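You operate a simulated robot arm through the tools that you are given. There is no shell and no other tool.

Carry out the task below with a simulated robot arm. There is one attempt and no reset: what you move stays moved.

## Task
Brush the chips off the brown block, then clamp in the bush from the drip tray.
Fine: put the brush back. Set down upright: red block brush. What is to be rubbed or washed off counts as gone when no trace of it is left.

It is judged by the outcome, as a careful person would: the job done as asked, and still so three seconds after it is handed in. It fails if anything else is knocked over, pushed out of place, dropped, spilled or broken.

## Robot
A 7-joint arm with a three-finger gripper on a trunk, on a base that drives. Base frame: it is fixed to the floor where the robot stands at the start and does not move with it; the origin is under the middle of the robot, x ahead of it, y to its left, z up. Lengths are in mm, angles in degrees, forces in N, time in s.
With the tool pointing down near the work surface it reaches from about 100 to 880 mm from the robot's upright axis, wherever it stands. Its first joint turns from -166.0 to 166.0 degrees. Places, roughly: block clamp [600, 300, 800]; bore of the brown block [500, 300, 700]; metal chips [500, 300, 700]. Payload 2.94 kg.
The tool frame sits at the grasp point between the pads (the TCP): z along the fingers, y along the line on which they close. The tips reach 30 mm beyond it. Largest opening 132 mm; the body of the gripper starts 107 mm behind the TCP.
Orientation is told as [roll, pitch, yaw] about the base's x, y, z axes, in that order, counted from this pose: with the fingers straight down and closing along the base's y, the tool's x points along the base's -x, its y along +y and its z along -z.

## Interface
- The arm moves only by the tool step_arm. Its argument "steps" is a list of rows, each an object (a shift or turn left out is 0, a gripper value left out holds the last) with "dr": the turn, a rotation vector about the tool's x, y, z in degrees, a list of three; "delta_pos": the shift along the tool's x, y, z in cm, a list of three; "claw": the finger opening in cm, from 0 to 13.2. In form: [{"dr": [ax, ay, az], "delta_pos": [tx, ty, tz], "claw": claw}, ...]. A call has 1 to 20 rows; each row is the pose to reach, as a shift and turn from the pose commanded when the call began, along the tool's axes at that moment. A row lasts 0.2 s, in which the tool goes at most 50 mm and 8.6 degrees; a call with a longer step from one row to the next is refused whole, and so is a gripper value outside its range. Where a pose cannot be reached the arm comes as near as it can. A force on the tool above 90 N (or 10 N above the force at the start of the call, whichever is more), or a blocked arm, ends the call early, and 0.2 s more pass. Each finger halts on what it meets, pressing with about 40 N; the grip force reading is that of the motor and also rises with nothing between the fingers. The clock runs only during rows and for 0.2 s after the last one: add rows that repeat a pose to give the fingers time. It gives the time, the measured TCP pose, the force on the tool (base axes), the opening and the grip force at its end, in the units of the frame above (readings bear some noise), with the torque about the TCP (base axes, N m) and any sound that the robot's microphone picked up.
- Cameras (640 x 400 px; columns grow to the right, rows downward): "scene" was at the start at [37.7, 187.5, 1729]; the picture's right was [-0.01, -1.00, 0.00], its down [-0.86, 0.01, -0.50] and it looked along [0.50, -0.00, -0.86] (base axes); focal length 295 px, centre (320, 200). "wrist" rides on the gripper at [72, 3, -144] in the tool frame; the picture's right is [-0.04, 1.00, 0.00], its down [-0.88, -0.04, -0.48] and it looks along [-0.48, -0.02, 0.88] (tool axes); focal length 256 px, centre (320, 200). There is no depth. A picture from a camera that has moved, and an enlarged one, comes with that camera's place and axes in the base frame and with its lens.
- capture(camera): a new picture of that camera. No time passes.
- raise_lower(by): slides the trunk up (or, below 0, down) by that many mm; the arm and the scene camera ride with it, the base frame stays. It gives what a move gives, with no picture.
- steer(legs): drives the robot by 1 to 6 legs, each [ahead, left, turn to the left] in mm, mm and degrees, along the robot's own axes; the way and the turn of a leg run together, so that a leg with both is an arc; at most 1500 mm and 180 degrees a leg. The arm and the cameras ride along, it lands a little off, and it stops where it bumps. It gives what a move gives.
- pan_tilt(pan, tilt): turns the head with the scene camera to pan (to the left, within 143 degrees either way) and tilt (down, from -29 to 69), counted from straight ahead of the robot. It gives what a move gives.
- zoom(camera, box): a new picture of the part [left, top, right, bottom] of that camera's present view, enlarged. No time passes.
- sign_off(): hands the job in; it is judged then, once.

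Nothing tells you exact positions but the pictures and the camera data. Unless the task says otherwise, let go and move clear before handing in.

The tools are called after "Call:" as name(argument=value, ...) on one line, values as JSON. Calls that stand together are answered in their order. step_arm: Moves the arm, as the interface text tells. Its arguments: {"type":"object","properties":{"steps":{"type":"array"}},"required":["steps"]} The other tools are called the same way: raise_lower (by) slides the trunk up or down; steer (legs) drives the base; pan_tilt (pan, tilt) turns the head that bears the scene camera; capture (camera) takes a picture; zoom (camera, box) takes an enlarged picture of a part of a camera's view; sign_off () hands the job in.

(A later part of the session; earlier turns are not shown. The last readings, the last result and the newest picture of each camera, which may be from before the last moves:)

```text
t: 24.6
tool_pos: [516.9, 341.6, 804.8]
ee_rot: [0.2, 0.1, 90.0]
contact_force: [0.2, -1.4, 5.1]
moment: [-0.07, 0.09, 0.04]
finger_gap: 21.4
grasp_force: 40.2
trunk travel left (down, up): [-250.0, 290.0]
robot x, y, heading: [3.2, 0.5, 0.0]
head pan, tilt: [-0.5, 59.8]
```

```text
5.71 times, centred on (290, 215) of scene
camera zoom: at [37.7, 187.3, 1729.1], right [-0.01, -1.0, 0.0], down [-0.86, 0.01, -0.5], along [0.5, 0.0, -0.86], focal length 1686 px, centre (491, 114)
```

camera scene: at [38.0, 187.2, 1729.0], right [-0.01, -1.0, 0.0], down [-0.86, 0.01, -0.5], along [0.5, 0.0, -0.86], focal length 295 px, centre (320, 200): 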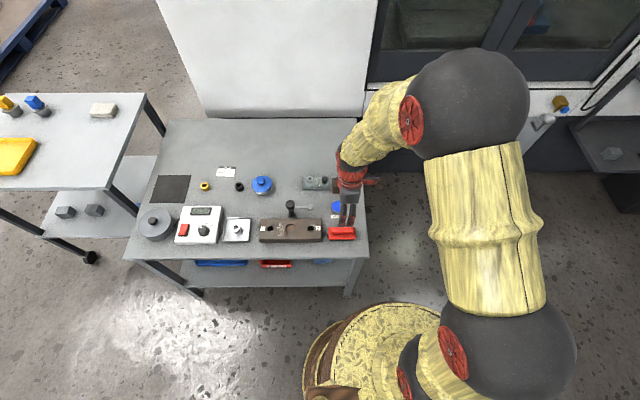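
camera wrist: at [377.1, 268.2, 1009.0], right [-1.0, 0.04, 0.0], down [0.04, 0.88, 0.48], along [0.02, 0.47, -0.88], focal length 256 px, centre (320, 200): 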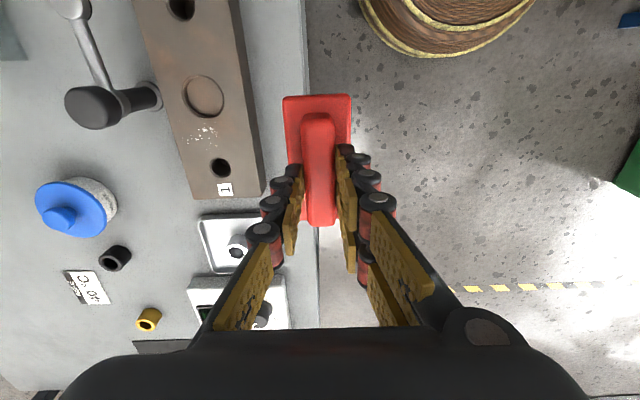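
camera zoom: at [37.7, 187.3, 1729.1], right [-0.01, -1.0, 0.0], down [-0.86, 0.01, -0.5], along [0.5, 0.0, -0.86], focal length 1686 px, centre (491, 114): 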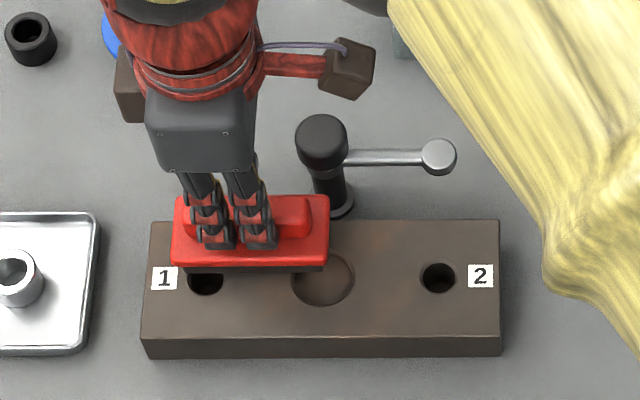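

No chips are visible in front of the brush. I press slightly more (about 1 mm) and do another stroke forward, then lift to inspect.

Call:
step_arm(steps=[{"delta_pos": [0, 0, 0.1]}, {"delta_pos": [0, 0.7, 0.1]}, {"delta_pos": [0, 1.4, 0.1]}, {"delta_pos": [0, 2.2, 0.1]}, {"delta_pos": [0, 3.0, 0.1]}, {"delta_pos": [0, 4.0, 0.1]}, {"delta_pos": [0, 5.0, 0.1]}, {"delta_pos": [0, 6.0, 0.1]}, {"delta_pos": [0, 7.0, 0.1]}, {"delta_pos": [0, 7.5, 0.1]}, {"delta_pos": [0, 8, -2]}, {"delta_pos": [0, 10, -5]}, {"delta_pos": [0, 13.7, -6]}, {"delta_pos": [0, 13.7, -6]}])

Call:
zoom(camera="wrist", box=[130, 50, 290, 210])

```text
t: 27.6
tool_pos: [380.1, 342.1, 864.4]
ee_rot: [0.2, 0.0, 90.0]
contact_force: [-0.1, -0.2, -1.1]
moment: [0.02, -0.04, 0.0]
finger_gap: 21.0
grasp_force: 40.0
trunk travel left (down, up): [-250.0, 290.0]
robot x, y, heading: [-0.2, -1.5, -0.0]
head pan, tilt: [-0.5, 59.8]
```

```text
2.50 times, centred on (210, 130) of wrist
camera zoom: at [377.0, 269.8, 1008.7], right [-1.0, 0.04, 0.0], down [0.04, 0.88, 0.47], along [0.02, 0.47, -0.88], focal length 640 px, centre (595, 375)
```

zoom: 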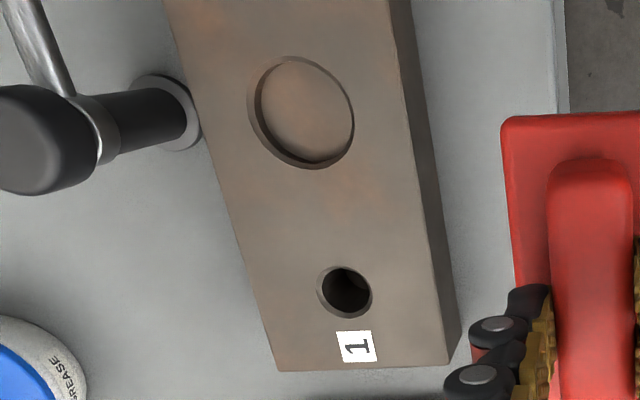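

The chips appear gone. Let me enlarge further to make sure no speck is left.

Call:
zoom(camera="wrist", box=[170, 80, 250, 160])

Call:
zoom(camera="wrist", box=[180, 130, 260, 200])

Call:
zoom(camera="wrist", box=[130, 0, 250, 110])

```text
5.00 times, centred on (210, 120) of wrist
camera zoom: at [377.0, 269.8, 1008.7], right [-1.0, 0.04, 0.0], down [0.04, 0.88, 0.47], along [0.02, 0.47, -0.88], focal length 1280 px, centre (870, 600)
```

zoom: 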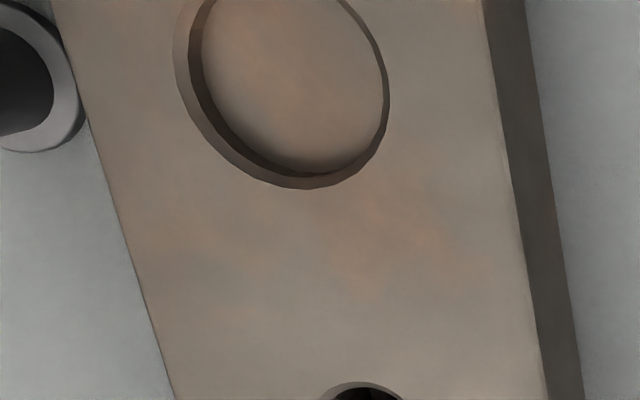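

```text
5.71 times, centred on (220, 165) of wrist
camera zoom: at [377.0, 269.8, 1008.7], right [-1.0, 0.04, 0.0], down [0.04, 0.88, 0.47], along [0.02, 0.47, -0.88], focal length 1463 px, centre (891, 400)
```

zoom: 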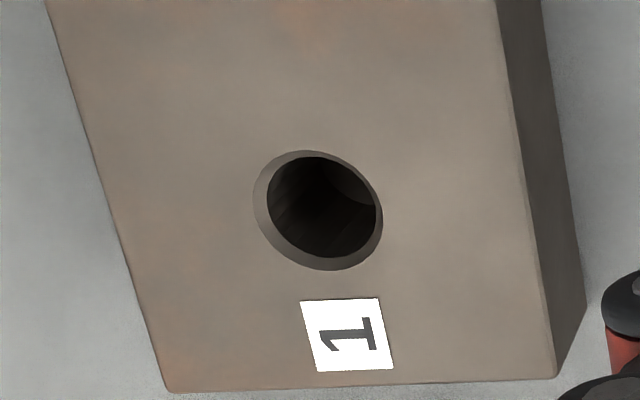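

```text
3.64 times, centred on (190, 55) of wrist
camera zoom: at [377.0, 269.8, 1008.7], right [-1.0, 0.04, 0.0], down [0.04, 0.88, 0.47], along [0.02, 0.47, -0.88], focal length 931 px, centre (793, 727)
```

zoom: 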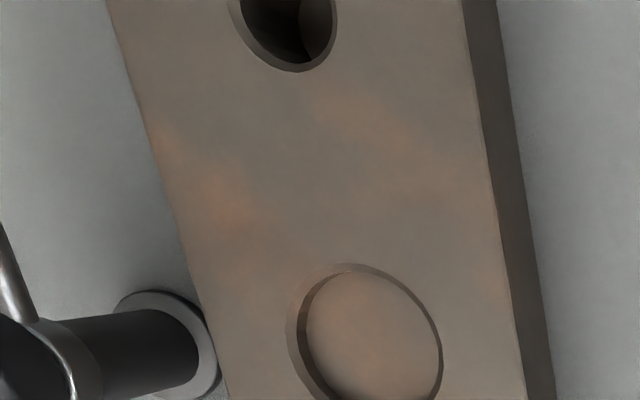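

No specks are visible. I'll make one last insurance stroke over the same area, then take the brush back.

Call:
step_arm(steps=[{"delta_pos": [0, -4.5, 0]}, {"delta_pos": [0, -9, 0]}, {"delta_pos": [0, -13.7, 0]}, {"delta_pos": [0, -13.7, 3]}, {"delta_pos": [0, -13.7, 5]}, {"delta_pos": [0, -13.7, 6]}, {"delta_pos": [0, -13.7, 6.05]}, {"delta_pos": [0, -13, 6.05]}, {"delta_pos": [0, -12, 6.05]}, {"delta_pos": [0, -11, 6.05]}, {"delta_pos": [0, -10, 6.05]}, {"delta_pos": [0, -9, 6.05]}, {"delta_pos": [0, -8, 6.05]}, {"delta_pos": [0, -7, 6.05]}, {"delta_pos": [0, -6, 6.05]}, {"delta_pos": [0, -5.8, 3]}, {"delta_pos": [0, -5.8, 0]}, {"delta_pos": [0, -5.8, 0]}])

Call:
capture(camera="wrist")

Call:
zoom(camera="scene", box=[220, 170, 380, 260])

```text
t: 31.4
tool_pos: [438.5, 341.1, 864.3]
ee_rot: [0.0, 0.0, 90.1]
contact_force: [-0.6, 0.5, -0.9]
moment: [0.02, 0.01, 0.01]
finger_gap: 21.1
grasp_force: 39.5
trunk travel left (down, up): [-250.0, 290.0]
robot x, y, heading: [0.3, 2.1, 0.1]
head pan, tilt: [-0.5, 59.8]
```

```text
taken
camera wrist: at [435.6, 269.7, 1008.5], right [-1.0, 0.04, 0.0], down [0.04, 0.88, 0.48], along [0.02, 0.47, -0.88], focal length 256 px, centre (320, 200)
```

wrist: 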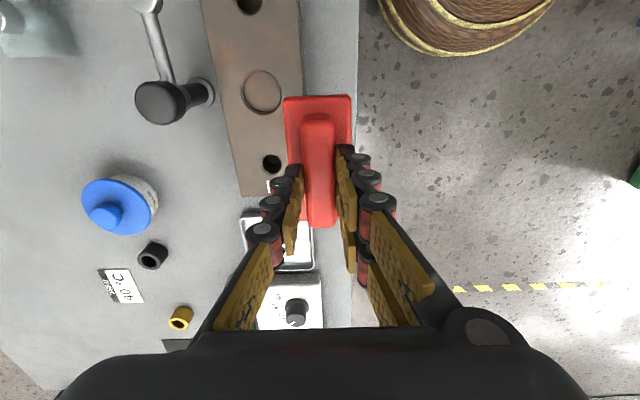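

```text
4.00 times, centred on (300, 215) of scene
camera zoom: at [37.9, 187.6, 1729.0], right [-0.01, -1.0, 0.0], down [-0.86, 0.01, -0.5], along [0.5, 0.0, -0.86], focal length 1180 px, centre (400, 140)
```

zoom: 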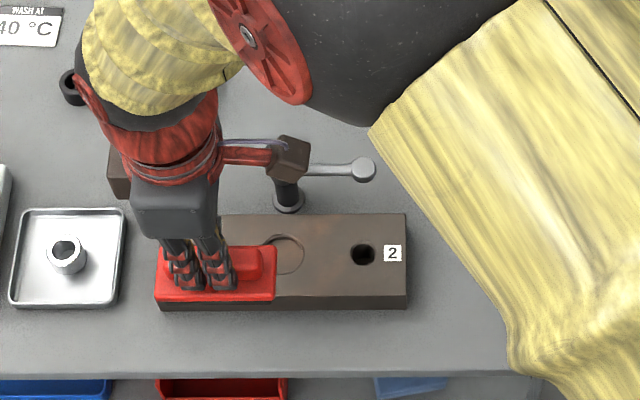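

The block is clean. I carry the brush back to its original spot (TCP ≈ (479, 106)) and lower it to near the table.

Call:
step_arm(steps=[{"delta_pos": [4, -0.5, 0]}, {"delta_pos": [8, -1, 0]}, {"delta_pos": [12, -1.5, 0]}, {"delta_pos": [16, -2.5, 0]}, {"delta_pos": [20, -3.3, 0]}, {"delta_pos": [23.5, -4, 0]}, {"delta_pos": [23.5, -4, 0]}, {"delta_pos": [23.5, -4, 3]}, {"delta_pos": [23.5, -4, 6]}, {"delta_pos": [23.5, -4, 8]}, {"delta_pos": [23.5, -4, 9]}, {"delta_pos": [23.5, -4, 9]}])

Call:
zoom(camera="scene", box=[310, 190, 370, 250])

```text
t: 34.0
tool_pos: [478.8, 105.9, 775.2]
ee_rot: [0.0, 0.0, 90.1]
contact_force: [-0.1, 0.1, -1.1]
moment: [0.01, 0.0, -0.03]
finger_gap: 21.3
grasp_force: 40.2
trunk travel left (down, up): [-250.0, 290.0]
robot x, y, heading: [1.5, -0.1, 0.2]
head pan, tilt: [-0.5, 59.8]
```

```text
6.67 times, centred on (340, 220) of scene
camera zoom: at [38.1, 187.4, 1729.0], right [-0.01, -1.0, 0.0], down [-0.86, 0.01, -0.5], along [0.5, 0.0, -0.86], focal length 1967 px, centre (187, 67)
```

zoom: 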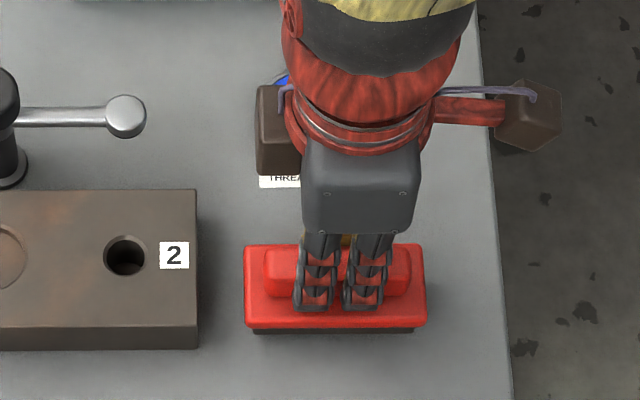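

The brush hangs ~5 mm over its original spot, matching the earlier picture. I lower it gently to touch.

Call:
step_arm(steps=[{"delta_pos": [0, 0, 0.2]}, {"delta_pos": [0, 0, 0.35]}, {"delta_pos": [0, 0, 0.35]}])

```text
t: 34.8
tool_pos: [479.5, 106.8, 770.9]
ee_rot: [0.2, 0.0, 89.8]
contact_force: [-0.5, 0.2, -1.6]
moment: [0.01, -0.01, 0.0]
finger_gap: 21.3
grasp_force: 39.9
trunk travel left (down, up): [-250.0, 290.0]
robot x, y, heading: [1.5, 1.1, 0.0]
head pan, tilt: [-0.5, 59.8]
```

Call:
step_arm(steps=[{"delta_pos": [0, 0, 0.1]}, {"delta_pos": [0, 0, 0.1]}])

```text
t: 35.4
tool_pos: [478.8, 105.8, 769.5]
ee_rot: [0.1, 0.0, 90.0]
contact_force: [0.0, 0.8, -2.1]
moment: [0.0, -0.01, -0.03]
finger_gap: 21.5
grasp_force: 40.1
trunk travel left (down, up): [-250.0, 290.0]
robot x, y, heading: [-0.2, 1.8, -0.1]
head pan, tilt: [-0.5, 59.8]
```

No contact yet, the brush having slid up slightly in the grip. I keep lowering in 1 mm steps.

Call:
step_arm(steps=[{"delta_pos": [0, 0, 0.1]}, {"delta_pos": [0, 0, 0.1]}])

```text
t: 36.0
tool_pos: [478.2, 104.1, 768.9]
ee_rot: [0.0, 0.1, 89.9]
contact_force: [1.2, 0.8, -1.5]
moment: [-0.01, -0.01, -0.02]
finger_gap: 21.1
grasp_force: 40.3
trunk travel left (down, up): [-250.0, 290.0]
robot x, y, heading: [-2.3, -1.1, 0.1]
head pan, tilt: [-0.5, 59.8]
```

Call:
step_arm(steps=[{"delta_pos": [0, 0, 0.1]}, {"delta_pos": [0, 0, 0.1]}])

```text
t: 36.6
tool_pos: [477.2, 105.9, 769.7]
ee_rot: [0.2, 0.1, 90.1]
contact_force: [0.0, -0.2, -1.2]
moment: [0.0, -0.02, 0.01]
finger_gap: 21.2
grasp_force: 40.0
trunk travel left (down, up): [-250.0, 290.0]
robot x, y, heading: [-0.2, -2.0, -0.2]
head pan, tilt: [-0.5, 59.8]
```

Call:
step_arm(steps=[{"delta_pos": [0, 0, 0.1]}, {"delta_pos": [0, 0, 0.1]}])

Call:
zoom(camera="scene", box=[310, 190, 370, 250])

```text
t: 37.2
tool_pos: [478.2, 106.4, 768.1]
ee_rot: [0.1, 0.0, 90.0]
contact_force: [-1.2, -0.9, 9.7]
moment: [-0.06, 0.25, 0.02]
finger_gap: 21.1
grasp_force: 40.1
trunk travel left (down, up): [-250.0, 290.0]
robot x, y, heading: [2.0, 1.0, 0.1]
head pan, tilt: [-0.5, 59.8]
```

```text
6.67 times, centred on (340, 220) of scene
camera zoom: at [37.2, 187.1, 1729.2], right [-0.01, -1.0, 0.0], down [-0.86, 0.01, -0.5], along [0.5, 0.0, -0.86], focal length 1967 px, centre (187, 67)
```

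zoom: 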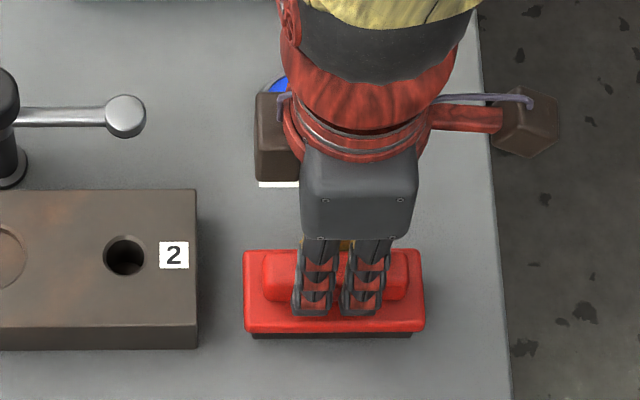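

The brush is on the table again with ~10 N contact, exactly where it was in the image. I open the fingers and lift straight off.

Call:
step_arm(steps=[{"delta_pos": [0, 0, -0.05], "claw": 3}, {"delta_pos": [0, 0, -0.05], "claw": 5}, {"delta_pos": [0, 0, -0.05], "claw": 5}, {"delta_pos": [0, 0, -0.05], "claw": 5}, {"delta_pos": [0, 0, -2]}, {"delta_pos": [0, 0, -5]}, {"delta_pos": [0, 0, -9]}, {"delta_pos": [0, 0, -12]}, {"delta_pos": [0, 0, -12]}])

Call:
zoom(camera="scene", box=[220, 150, 380, 260])

Call:
zoom(camera="wrist", box=[240, 60, 400, 180])

```text
t: 39.2
tool_pos: [478.9, 105.4, 888.0]
ee_rot: [0.2, 0.0, 90.0]
contact_force: [-0.3, 0.8, 0.0]
moment: [-0.04, 0.0, 0.01]
finger_gap: 49.9
grasp_force: 0.0
trunk travel left (down, up): [-250.0, 290.0]
robot x, y, heading: [0.1, 1.1, -0.4]
head pan, tilt: [-0.5, 59.8]
```

```text
3.64 times, centred on (300, 205) of scene
camera zoom: at [37.8, 187.4, 1729.0], right [-0.01, -1.0, 0.0], down [-0.86, 0.01, -0.5], along [0.5, 0.0, -0.86], focal length 1073 px, centre (393, 182)
```

zoom: 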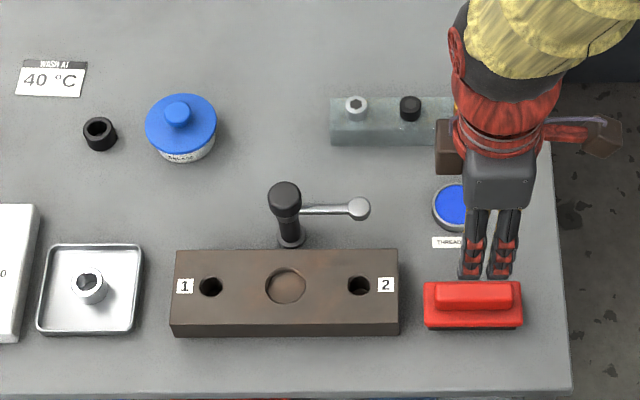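

```text
3.33 times, centred on (320, 120) of wrist
camera zoom: at [475.5, 33.5, 1031.4], right [-1.0, 0.04, 0.0], down [0.04, 0.88, 0.48], along [0.02, 0.48, -0.88], focal length 853 px, centre (320, 467)
```

zoom: 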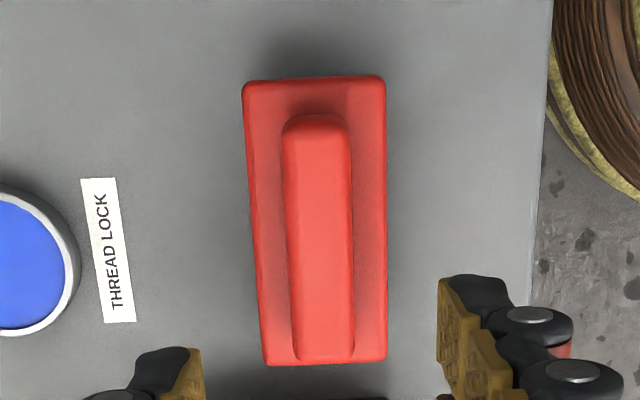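

The brush is back upright in its place and the block is clean. Next is the bush: I zoom in on the tray, pocket and clamp from the scene camera to measure.

Call:
zoom(camera="scene", box=[218, 208, 258, 248])

Call:
zoom(camera="scene", box=[255, 190, 335, 250])

Call:
zoom(camera="scene", box=[275, 195, 325, 225])

```text
10.00 times, centred on (238, 228) of scene
camera zoom: at [37.8, 187.4, 1729.0], right [-0.01, -1.0, 0.0], down [-0.86, 0.01, -0.5], along [0.5, 0.0, -0.86], focal length 2950 px, centre (1140, -80)
```

zoom: 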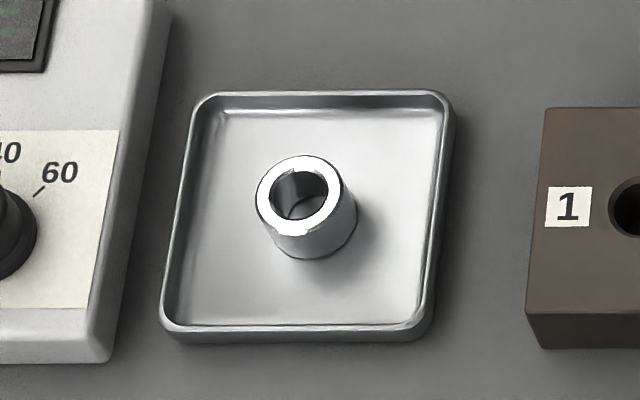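

```text
6.67 times, centred on (295, 220) of scene
camera zoom: at [37.8, 187.4, 1729.0], right [-0.01, -1.0, 0.0], down [-0.86, 0.01, -0.5], along [0.5, 0.0, -0.86], focal length 1967 px, centre (487, 67)
```

zoom: 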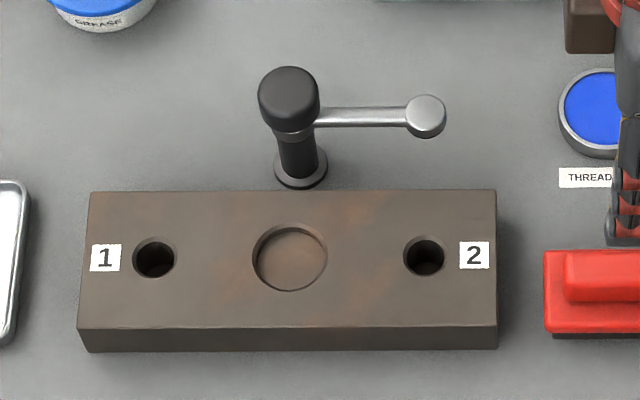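

```text
12.80 times, centred on (300, 210) of scene
camera zoom: at [37.8, 187.4, 1729.0], right [-0.01, -1.0, 0.0], down [-0.86, 0.01, -0.5], along [0.5, 0.0, -0.86], focal length 3776 px, centre (576, 72)
```

zoom: 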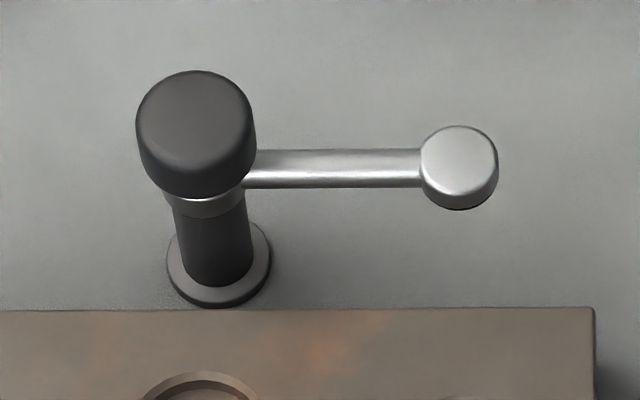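

The bush is a plain ring (~32 mm OD, ~22 mm tall) at about (503, 497), and the pocket is at about (494, 293). I turn the hand back so the fingers close along y and move above the bush.

Call:
step_arm(steps=[{"dr": [0, 0, 8.2], "delta_pos": [-3.6, -0.2, 0], "claw": 6}, {"dr": [0, 0, 16.4], "delta_pos": [-7.1, -0.4, 0]}, {"dr": [0, 0, 24.6], "delta_pos": [-10.7, -0.6, 0]}, {"dr": [0, 0, 32.8], "delta_pos": [-14.2, -0.8, 0]}, {"dr": [0, 0, 41], "delta_pos": [-17.8, -1, 0]}, {"dr": [0, 0, 49.2], "delta_pos": [-21.3, -1.3, 0]}, {"dr": [0, 0, 57.4], "delta_pos": [-24.9, -1.5, 0]}, {"dr": [0, 0, 65.6], "delta_pos": [-28.4, -1.7, 0]}, {"dr": [0, 0, 73.8], "delta_pos": [-32, -2, 0]}, {"dr": [0, 0, 82], "delta_pos": [-35.5, -2.2, 0]}, {"dr": [0, 0, 90], "delta_pos": [-39.1, -2.4, 0]}, {"dr": [0, 0, 90], "delta_pos": [-39.1, -2.4, 0]}, {"dr": [0, 0, 90], "delta_pos": [-39.1, -2.4, 3]}, {"dr": [0, 0, 90], "delta_pos": [-39.1, -2.4, 6]}, {"dr": [0, 0, 90], "delta_pos": [-39.1, -2.4, 7]}, {"dr": [0, 0, 90], "delta_pos": [-39.1, -2.4, 7]}])

Call:
capture(camera="wrist")

Call:
zoom(camera="wrist", box=[240, 100, 400, 200])

Call:
zoom(camera="scene", box=[160, 170, 280, 260])

```text
t: 42.6
tool_pos: [504.1, 497.3, 817.2]
ee_rot: [0.0, 0.1, 0.1]
contact_force: [0.2, -0.4, -0.3]
moment: [-0.03, -0.01, 0.02]
finger_gap: 60.0
grasp_force: 0.0
trunk travel left (down, up): [-250.0, 290.0]
robot x, y, heading: [-2.4, -1.2, -0.2]
head pan, tilt: [-0.5, 59.8]
```

```text
taken
camera wrist: at [430.5, 500.7, 960.4], right [0.04, 1.0, 0.0], down [0.88, -0.04, 0.47], along [0.47, -0.02, -0.88], focal length 256 px, centre (320, 200)
```

wrist: 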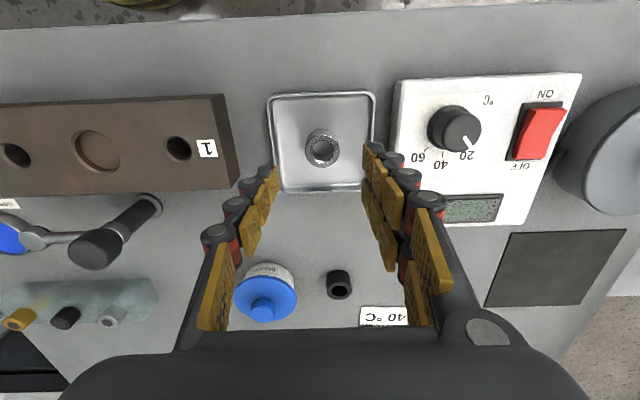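

```text
4.00 times, centred on (320, 150) of wrist
camera zoom: at [430.5, 500.7, 960.4], right [0.04, 1.0, 0.0], down [0.88, -0.04, 0.47], along [0.47, -0.02, -0.88], focal length 1024 px, centre (320, 400)
```

zoom: 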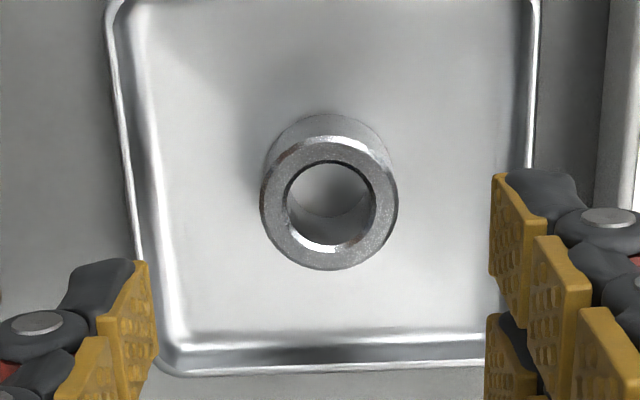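

```text
4.44 times, centred on (220, 215) of scene
camera zoom: at [37.9, 187.7, 1729.0], right [-0.01, -1.0, 0.0], down [-0.86, 0.01, -0.5], along [0.5, 0.0, -0.86], focal length 1311 px, centre (764, 133)
```

zoom: 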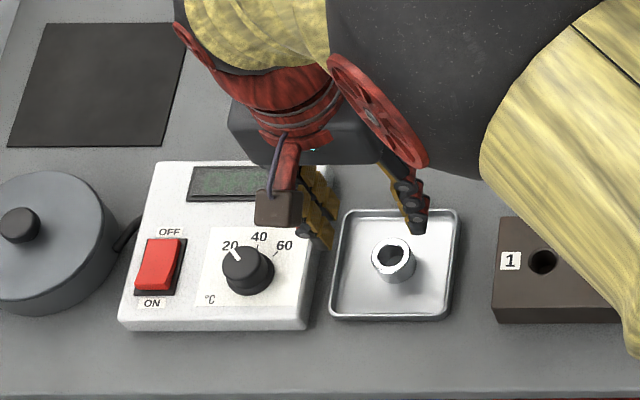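

The bush ring centre is about 2 mm to +y and 1 mm to -x of the tool axis. I correct that, narrow the opening to 4.4 cm to fit inside the tray, and descend to just above the bush.

Call:
step_arm(steps=[{"delta_pos": [0.1, 0.23, 1.5], "claw": 4.4}, {"delta_pos": [0.1, 0.23, 3]}, {"delta_pos": [0.1, 0.23, 4.5]}, {"delta_pos": [0.1, 0.23, 5]}, {"delta_pos": [0.1, 0.23, 5]}])

Call:
zoom(camera="wrist", box=[220, 90, 420, 215])

Call:
zoom(camera="scene", box=[200, 190, 280, 250])

```text
t: 43.8
tool_pos: [501.2, 498.6, 767.1]
ee_rot: [0.0, 0.1, 0.1]
contact_force: [-0.1, 0.6, 0.2]
moment: [-0.01, 0.04, -0.02]
finger_gap: 44.0
grasp_force: 0.2
trunk travel left (down, up): [-250.0, 290.0]
robot x, y, heading: [-2.2, 1.9, 0.1]
head pan, tilt: [-0.5, 59.8]
```

```text
3.20 times, centred on (320, 152) of wrist
camera zoom: at [429.3, 503.1, 910.5], right [0.04, 1.0, 0.0], down [0.88, -0.04, 0.47], along [0.47, -0.02, -0.88], focal length 819 px, centre (320, 352)
```

zoom: 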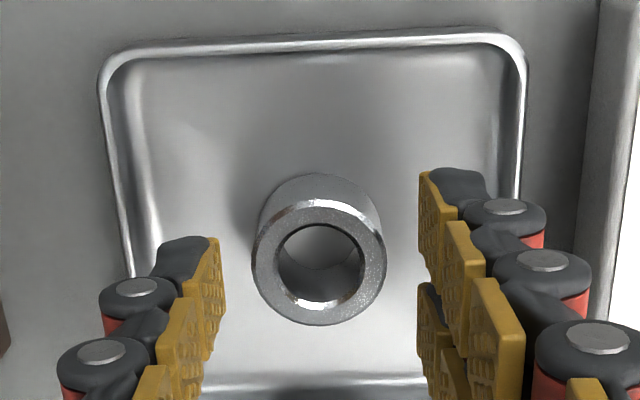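

```text
6.67 times, centred on (240, 220) of scene
camera zoom: at [37.9, 187.7, 1729.0], right [-0.01, -1.0, 0.0], down [-0.86, 0.01, -0.5], along [0.5, 0.0, -0.86], focal length 1967 px, centre (853, 67)
```

zoom: 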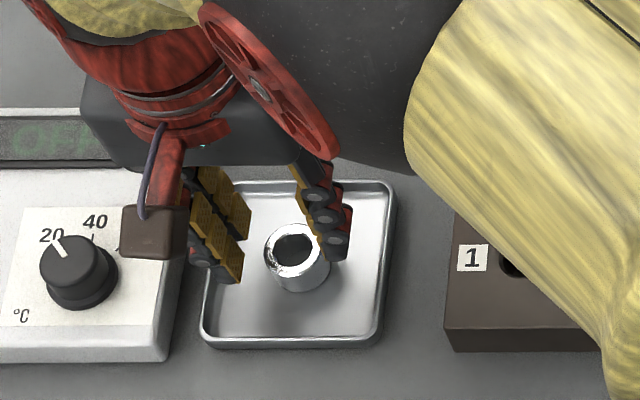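

The bush is centred between the fingers. I descend 18 mm so the tips grip the upper two-thirds of the bush, and close.

Call:
step_arm(steps=[{"delta_pos": [0, 0, 0.8]}, {"delta_pos": [0, 0, 1.5]}, {"delta_pos": [0, 0, 1.8]}, {"delta_pos": [0, 0, 1.8]}])

Call:
zoom(camera="wrist", box=[220, 90, 420, 215])

Call:
zoom(camera="scene", box=[200, 190, 280, 250])

```text
t: 44.8
tool_pos: [501.9, 498.9, 749.1]
ee_rot: [0.0, 0.0, 0.0]
contact_force: [0.3, -0.1, 0.2]
moment: [0.01, 0.0, 0.02]
finger_gap: 43.9
grasp_force: 0.1
trunk travel left (down, up): [-250.0, 290.0]
robot x, y, heading: [-0.8, 2.1, 0.2]
head pan, tilt: [-0.5, 59.8]
```

```text
3.20 times, centred on (320, 152) of wrist
camera zoom: at [429.2, 503.1, 892.4], right [0.04, 1.0, 0.0], down [0.88, -0.04, 0.47], along [0.47, -0.02, -0.88], focal length 819 px, centre (320, 352)
```

zoom: 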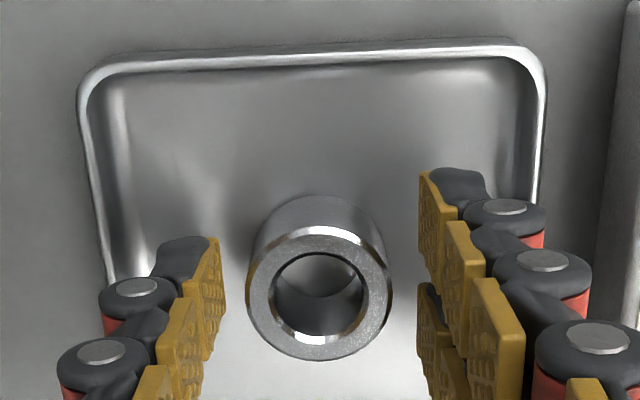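

```text
6.67 times, centred on (240, 220) of scene
camera zoom: at [38.0, 187.8, 1729.0], right [-0.01, -1.0, 0.0], down [-0.86, 0.01, -0.5], along [0.5, 0.0, -0.86], focal length 1967 px, centre (853, 67)
```

zoom: 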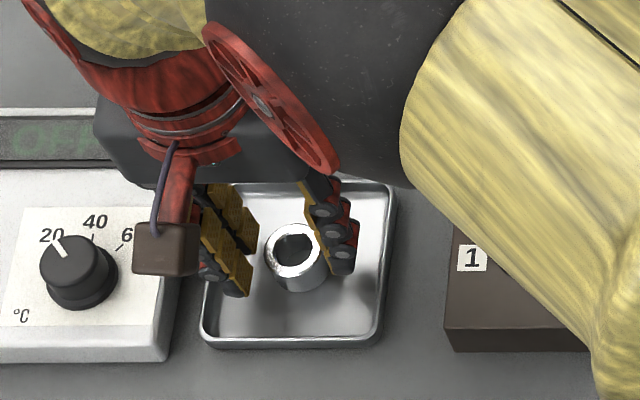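

Fingers are down beside the bush, both clear of the tray. Closing on the bush.

Call:
step_arm(steps=[{"claw": 2.4}, {"claw": 2.4}, {"claw": 2.4}, {"claw": 2.4}])

Call:
zoom(camera="wrist", box=[220, 90, 420, 215])

```text
t: 45.8
tool_pos: [502.7, 500.0, 750.1]
ee_rot: [0.0, 0.1, 0.0]
contact_force: [0.1, 0.1, -0.4]
moment: [0.02, 0.01, -0.01]
finger_gap: 31.4
grasp_force: 40.5
trunk travel left (down, up): [-250.0, 290.0]
robot x, y, heading: [2.9, 1.5, 0.2]
head pan, tilt: [-0.5, 59.8]
```

```text
3.20 times, centred on (320, 152) of wrist
camera zoom: at [429.1, 503.1, 892.5], right [0.04, 1.0, 0.0], down [0.88, -0.04, 0.47], along [0.47, -0.02, -0.88], focal length 819 px, centre (320, 352)
```

zoom: 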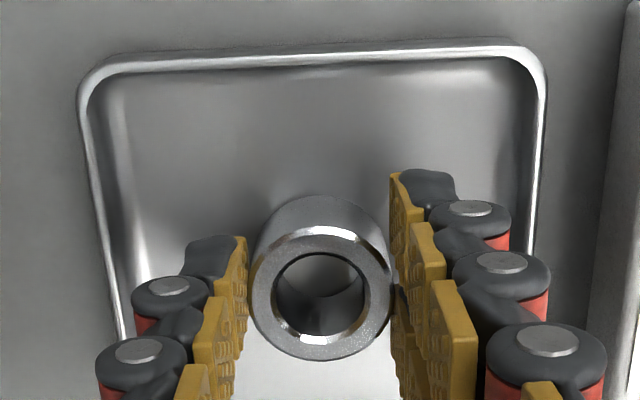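

The bush is held (31.4 mm, 40 N). I lift it straight out of the tray and carry it toward the pocket, stopping short at height to view the pocket.

Call:
step_arm(steps=[{"delta_pos": [0, 0, -2]}, {"delta_pos": [0, 0, -5]}, {"delta_pos": [0, 0, -9]}, {"delta_pos": [0, -4.5, -9]}, {"delta_pos": [1, -9, -9]}, {"delta_pos": [2, -13.5, -9]}, {"delta_pos": [3.5, -17, -9]}, {"delta_pos": [5, -20.6, -9]}, {"delta_pos": [5, -20.6, -9]}, {"delta_pos": [5, -20.6, -9]}])

Call:
zoom(camera="wrist", box=[220, 90, 420, 215])

Call:
capture(camera="wrist")

Call:
zoom(camera="scene", box=[200, 170, 360, 270])

```text
t: 48.0
tool_pos: [452.0, 293.7, 837.8]
ee_rot: [0.1, 0.0, 0.0]
contact_force: [0.1, 0.3, -1.0]
moment: [0.01, 0.02, 0.0]
finger_gap: 31.6
grasp_force: 39.5
trunk travel left (down, up): [-250.0, 290.0]
robot x, y, heading: [-2.4, 0.1, -0.3]
head pan, tilt: [-0.5, 59.8]
```

```text
3.20 times, centred on (320, 152) of wrist
camera zoom: at [379.6, 296.8, 982.4], right [0.04, 1.0, 0.0], down [0.88, -0.04, 0.47], along [0.47, -0.02, -0.88], focal length 819 px, centre (320, 352)
```

zoom: 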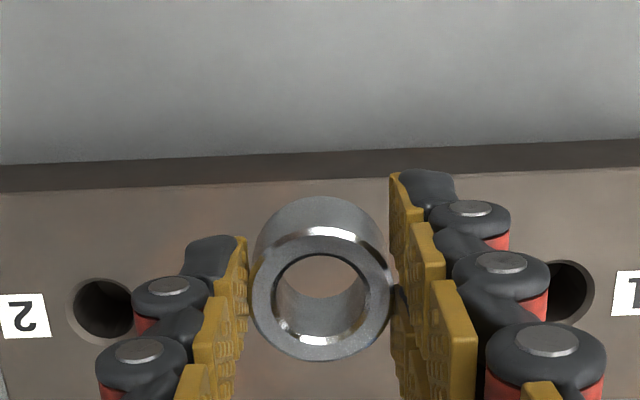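

```text
taken
camera wrist: at [379.6, 296.8, 982.4], right [0.04, 1.0, 0.0], down [0.88, -0.04, 0.47], along [0.47, -0.02, -0.88], focal length 256 px, centre (320, 200)
```

wrist: 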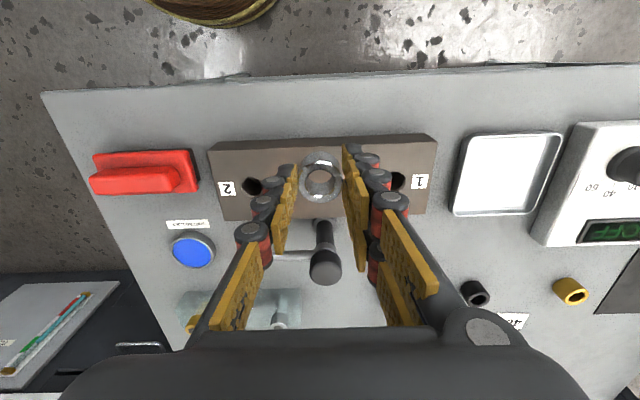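

```text
4.00 times, centred on (280, 220) of scene
camera zoom: at [38.1, 188.0, 1728.9], right [-0.01, -1.0, 0.0], down [-0.86, 0.01, -0.5], along [0.5, 0.0, -0.86], focal length 1180 px, centre (480, 120)
```

zoom: 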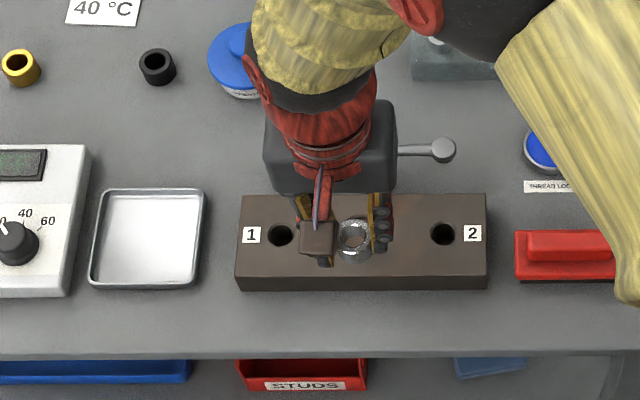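

The pocket is hidden behind the held bush from here. I back off 45 mm in x so the pocket comes into view past the bush.

Call:
step_arm(steps=[{"delta_pos": [2.5, 0, 0]}, {"delta_pos": [5, 0, 0]}, {"delta_pos": [5, 0, 0]}, {"delta_pos": [5, 0, 0]}])

Call:
zoom(camera="wrist", box=[240, 140, 400, 260])

Call:
capture(camera="wrist")

```text
t: 49.0
tool_pos: [402.4, 294.3, 838.4]
ee_rot: [-0.1, 0.1, 0.0]
contact_force: [0.8, 0.4, -1.0]
moment: [0.0, 0.0, 0.01]
finger_gap: 31.5
grasp_force: 39.9
trunk travel left (down, up): [-250.0, 290.0]
robot x, y, heading: [-3.2, -0.8, -0.1]
head pan, tilt: [-0.5, 59.8]
```

```text
3.33 times, centred on (320, 200) of wrist
camera zoom: at [329.2, 296.7, 982.7], right [0.04, 1.0, 0.0], down [0.88, -0.04, 0.47], along [0.47, -0.02, -0.88], focal length 853 px, centre (320, 200)
```

zoom: 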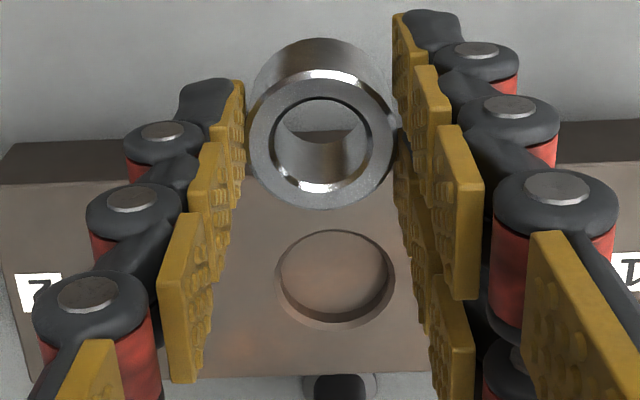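

```text
taken
camera wrist: at [329.2, 296.7, 982.7], right [0.04, 1.0, 0.0], down [0.88, -0.04, 0.47], along [0.47, -0.02, -0.88], focal length 256 px, centre (320, 200)
```

wrist: 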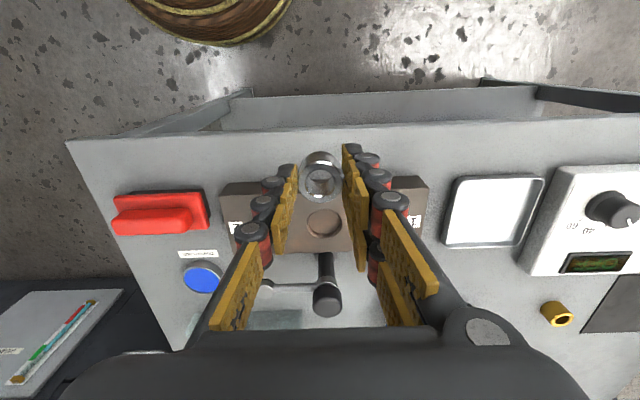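

Now the pocket and bush are both visible: the pocket centre comes out at (492.7, 295.1) and the bush in hand at about (403.5, 294). I move 89.5 mm forward and 1 mm to the left, then lower until the bush hovers just above the block.

Call:
step_arm(steps=[{"delta_pos": [-3, 0.11, 0]}, {"delta_pos": [-6, 0.11, 0]}, {"delta_pos": [-8.95, 0.11, 0]}, {"delta_pos": [-8.95, 0.11, 2]}, {"delta_pos": [-8.95, 0.11, 4]}, {"delta_pos": [-8.95, 0.11, 4.7]}, {"delta_pos": [-8.95, 0.11, 4.7]}, {"delta_pos": [-8.95, 0.11, 4.7]}])

Call:
zoom(camera="wrist", box=[240, 120, 400, 220])

Call:
zoom(camera="scene", box=[260, 190, 320, 250])

```text
t: 50.8
tool_pos: [490.8, 294.5, 794.1]
ee_rot: [-0.1, 0.1, 0.0]
contact_force: [0.2, 0.4, -0.8]
moment: [0.01, 0.01, 0.0]
finger_gap: 31.4
grasp_force: 40.6
trunk travel left (down, up): [-250.0, 290.0]
robot x, y, heading: [-0.9, -2.4, -0.1]
head pan, tilt: [-0.5, 59.8]
```

```text
4.00 times, centred on (320, 170) of wrist
camera zoom: at [418.4, 298.1, 935.7], right [0.04, 1.0, 0.0], down [0.88, -0.04, 0.47], along [0.47, -0.02, -0.88], focal length 1024 px, centre (320, 320)
```

zoom: 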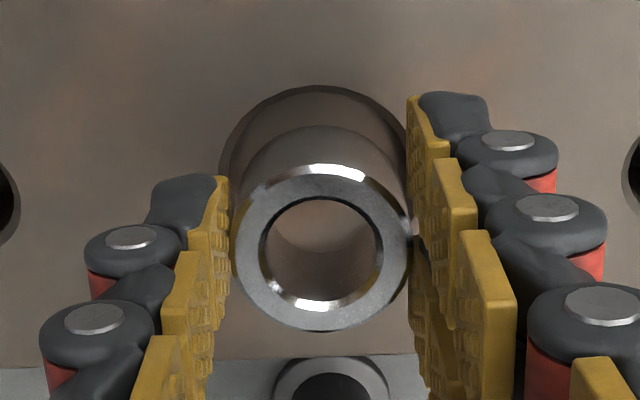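

```text
6.67 times, centred on (290, 220) of scene
camera zoom: at [38.0, 187.6, 1729.0], right [-0.01, -1.0, 0.0], down [-0.86, 0.01, -0.5], along [0.5, 0.0, -0.86], focal length 1967 px, centre (520, 67)
```

zoom: 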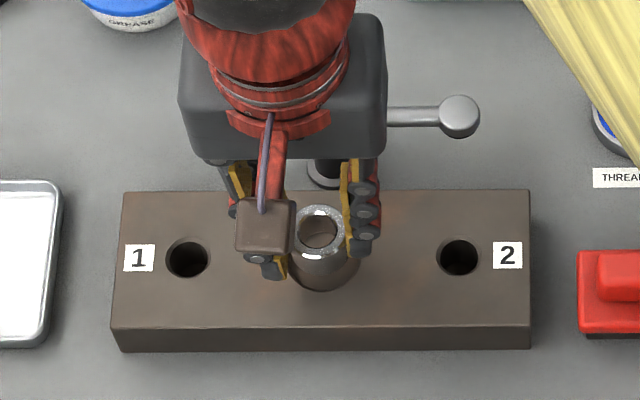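

The bush hovers ~14 mm above the block, and both views put it within about 1 mm of the pocket centre. I lower it another 10 mm and re-check.

Call:
step_arm(steps=[{"delta_pos": [0, 0, 0.5]}, {"delta_pos": [0, 0, 1.0]}, {"delta_pos": [0, 0, 1.0]}, {"delta_pos": [0, 0, 1.0]}])

Call:
zoom(camera="wrist", box=[260, 120, 380, 200])

Call:
zoom(camera="scene", box=[280, 205, 310, 240])

```text
t: 51.8
tool_pos: [491.6, 295.5, 782.5]
ee_rot: [0.0, 0.1, -0.1]
contact_force: [-1.0, 0.9, -0.8]
moment: [-0.03, -0.02, 0.0]
finger_gap: 31.4
grasp_force: 40.3
trunk travel left (down, up): [-250.0, 290.0]
robot x, y, heading: [2.1, 1.0, 0.1]
head pan, tilt: [-0.5, 59.8]
```

```text
5.00 times, centred on (320, 160) of wrist
camera zoom: at [418.5, 297.6, 925.8], right [0.04, 1.0, 0.0], down [0.88, -0.04, 0.47], along [0.47, -0.02, -0.88], focal length 1280 px, centre (320, 400)
```

zoom: 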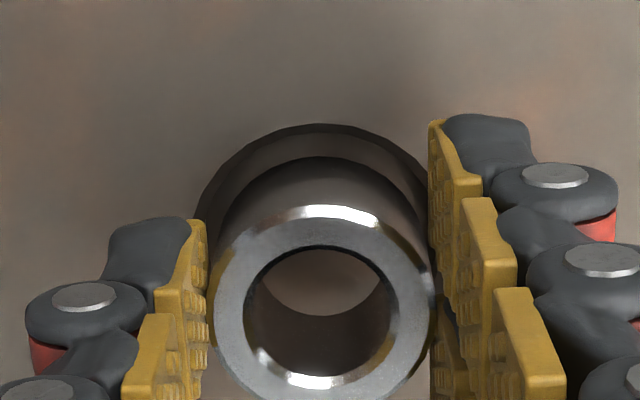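

```text
11.43 times, centred on (295, 222) of scene
camera zoom: at [38.0, 187.6, 1729.0], right [-0.01, -1.0, 0.0], down [-0.86, 0.01, -0.5], along [0.5, 0.0, -0.86], focal length 3371 px, centre (606, -57)
```

zoom: 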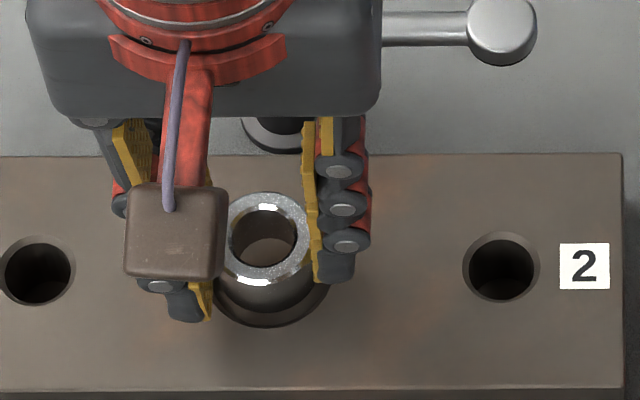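

Alignment looks good in both views (within ~1 mm, chamfer ~2–3 mm). I continue lowering into the pocket in small steps, watching the force.

Call:
step_arm(steps=[{"delta_pos": [0, 0, 0.3]}, {"delta_pos": [0, 0, 0.5]}, {"delta_pos": [0, 0, 0.5]}])

```text
t: 52.6
tool_pos: [491.1, 295.4, 776.5]
ee_rot: [0.0, 0.0, 0.0]
contact_force: [0.0, -0.4, -1.2]
moment: [-0.02, -0.02, -0.01]
finger_gap: 31.5
grasp_force: 39.8
trunk travel left (down, up): [-250.0, 290.0]
robot x, y, heading: [1.0, -0.1, -0.1]
head pan, tilt: [-0.5, 59.8]
```

Call:
step_arm(steps=[{"delta_pos": [0, 0, 0.15]}, {"delta_pos": [0, 0, 0.15]}])

Call:
zoom(camera="wrist", box=[260, 120, 380, 200])

```text
t: 53.2
tool_pos: [491.0, 294.2, 776.3]
ee_rot: [0.0, 0.1, 0.0]
contact_force: [-0.1, 0.3, -0.8]
moment: [0.01, -0.03, -0.02]
finger_gap: 31.5
grasp_force: 40.0
trunk travel left (down, up): [-250.0, 290.0]
robot x, y, heading: [1.1, 1.9, 0.2]
head pan, tilt: [-0.5, 59.8]
```

```text
5.00 times, centred on (320, 160) of wrist
camera zoom: at [418.6, 298.0, 918.9], right [0.04, 1.0, 0.0], down [0.88, -0.04, 0.47], along [0.47, -0.02, -0.88], focal length 1280 px, centre (320, 400)
```

zoom: 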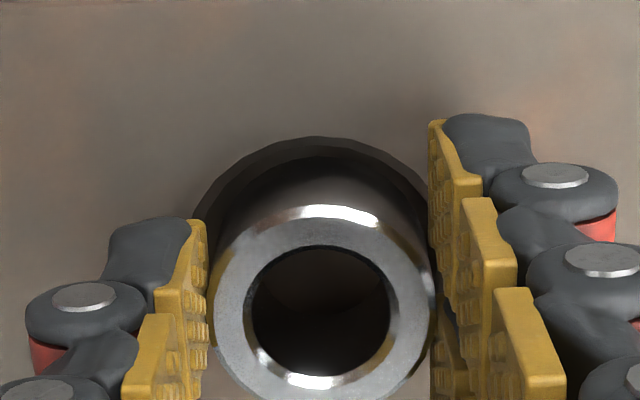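

Call:
zoom(camera="wrist", box=[290, 140, 350, 180])

Call:
zoom(camera="scene", box=[280, 210, 310, 235])

```text
10.00 times, centred on (320, 160) of wrist
camera zoom: at [418.6, 298.0, 918.9], right [0.04, 1.0, 0.0], down [0.88, -0.04, 0.47], along [0.47, -0.02, -0.88], focal length 2560 px, centre (320, 600)
```

zoom: 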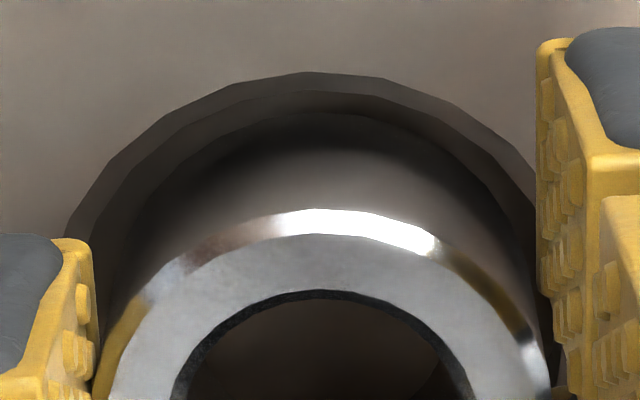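

```text
16.00 times, centred on (295, 222) of scene
camera zoom: at [38.0, 187.6, 1729.0], right [-0.01, -1.0, 0.0], down [-0.86, 0.01, -0.5], along [0.5, 0.0, -0.86], focal length 4720 px, centre (720, -160)
```

zoom: 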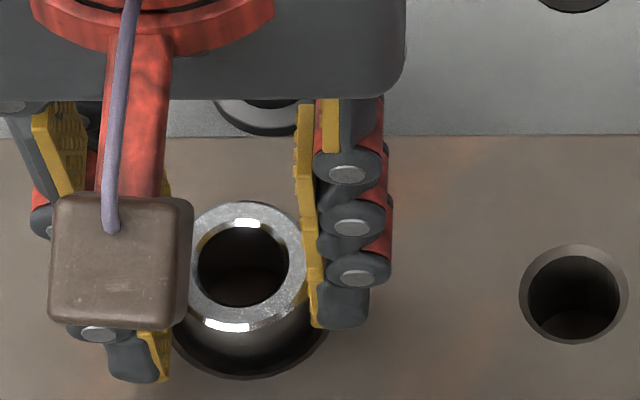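

The bush bottom is already at the chamfer and nicely within the pocket outline. Continuing down in small steps.

Call:
step_arm(steps=[{"delta_pos": [0, 0, 0.15]}, {"delta_pos": [0, 0, 0.15]}])

Call:
step_arm(steps=[{"delta_pos": [0, 0, 0.1]}, {"delta_pos": [0, 0, 0.1]}])

```text
t: 53.8
tool_pos: [491.9, 294.0, 773.8]
ee_rot: [0.1, 0.1, 0.0]
contact_force: [-0.1, -0.7, -0.5]
moment: [0.02, -0.04, -0.06]
finger_gap: 31.4
grasp_force: 39.9
trunk travel left (down, up): [-250.0, 290.0]
robot x, y, heading: [-1.4, -0.7, 0.0]
head pan, tilt: [-0.5, 59.8]
```

```text
t: 54.4
tool_pos: [490.5, 295.5, 772.7]
ee_rot: [0.0, 0.1, 0.0]
contact_force: [0.4, 0.5, -1.6]
moment: [0.01, 0.02, -0.03]
finger_gap: 31.4
grasp_force: 39.4
trunk travel left (down, up): [-250.0, 290.0]
robot x, y, heading: [4.4, -0.9, -0.1]
head pan, tilt: [-0.5, 59.8]
```

Call:
step_arm(steps=[{"delta_pos": [0, 0, 0.1]}, {"delta_pos": [0, 0, 0.1]}])

Call:
step_arm(steps=[{"delta_pos": [0, 0, 0.1]}, {"delta_pos": [0, 0, 0.1]}])

Call:
zoom(camera="wrist", box=[290, 140, 350, 180])

Call:
zoom(camera="scene", box=[280, 210, 310, 235])

```text
t: 55.0
tool_pos: [491.8, 294.0, 772.4]
ee_rot: [0.0, 0.2, 0.0]
contact_force: [-1.7, -1.5, 7.5]
moment: [-0.05, 0.13, 0.01]
finger_gap: 31.7
grasp_force: 40.0
trunk travel left (down, up): [-250.0, 290.0]
robot x, y, heading: [-0.3, 3.8, 0.0]
head pan, tilt: [-0.5, 59.8]
```

```text
t: 55.6
tool_pos: [490.2, 294.7, 773.0]
ee_rot: [0.1, 0.0, 0.0]
contact_force: [-4.4, -2.3, 21.3]
moment: [-0.13, 0.32, 0.0]
finger_gap: 31.5
grasp_force: 39.3
trunk travel left (down, up): [-250.0, 290.0]
robot x, y, heading: [-0.4, -1.6, -0.4]
head pan, tilt: [-0.5, 59.8]
```

```text
10.00 times, centred on (320, 160) of wrist
camera zoom: at [418.2, 297.9, 916.3], right [0.04, 1.0, 0.0], down [0.88, -0.04, 0.48], along [0.48, -0.02, -0.88], focal length 2560 px, centre (320, 600)
```

zoom: 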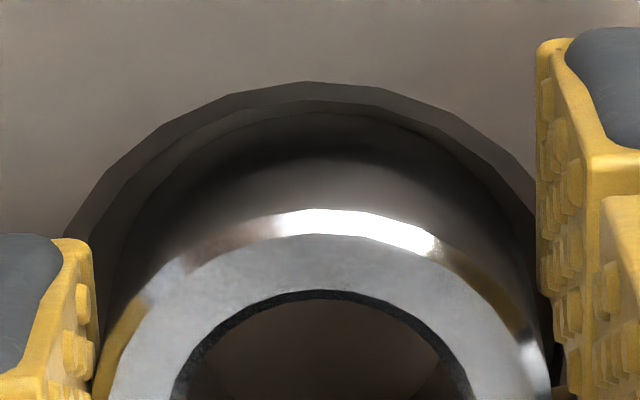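

```text
16.00 times, centred on (295, 222) of scene
camera zoom: at [36.2, 186.6, 1729.3], right [-0.01, -1.0, 0.0], down [-0.86, 0.01, -0.5], along [0.5, 0.0, -0.86], focal length 4720 px, centre (720, -160)
```

zoom: 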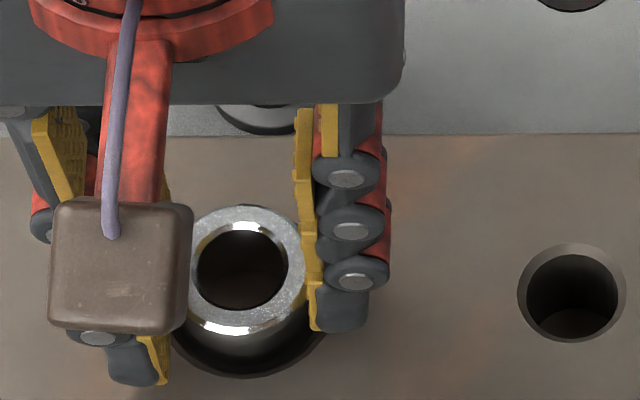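

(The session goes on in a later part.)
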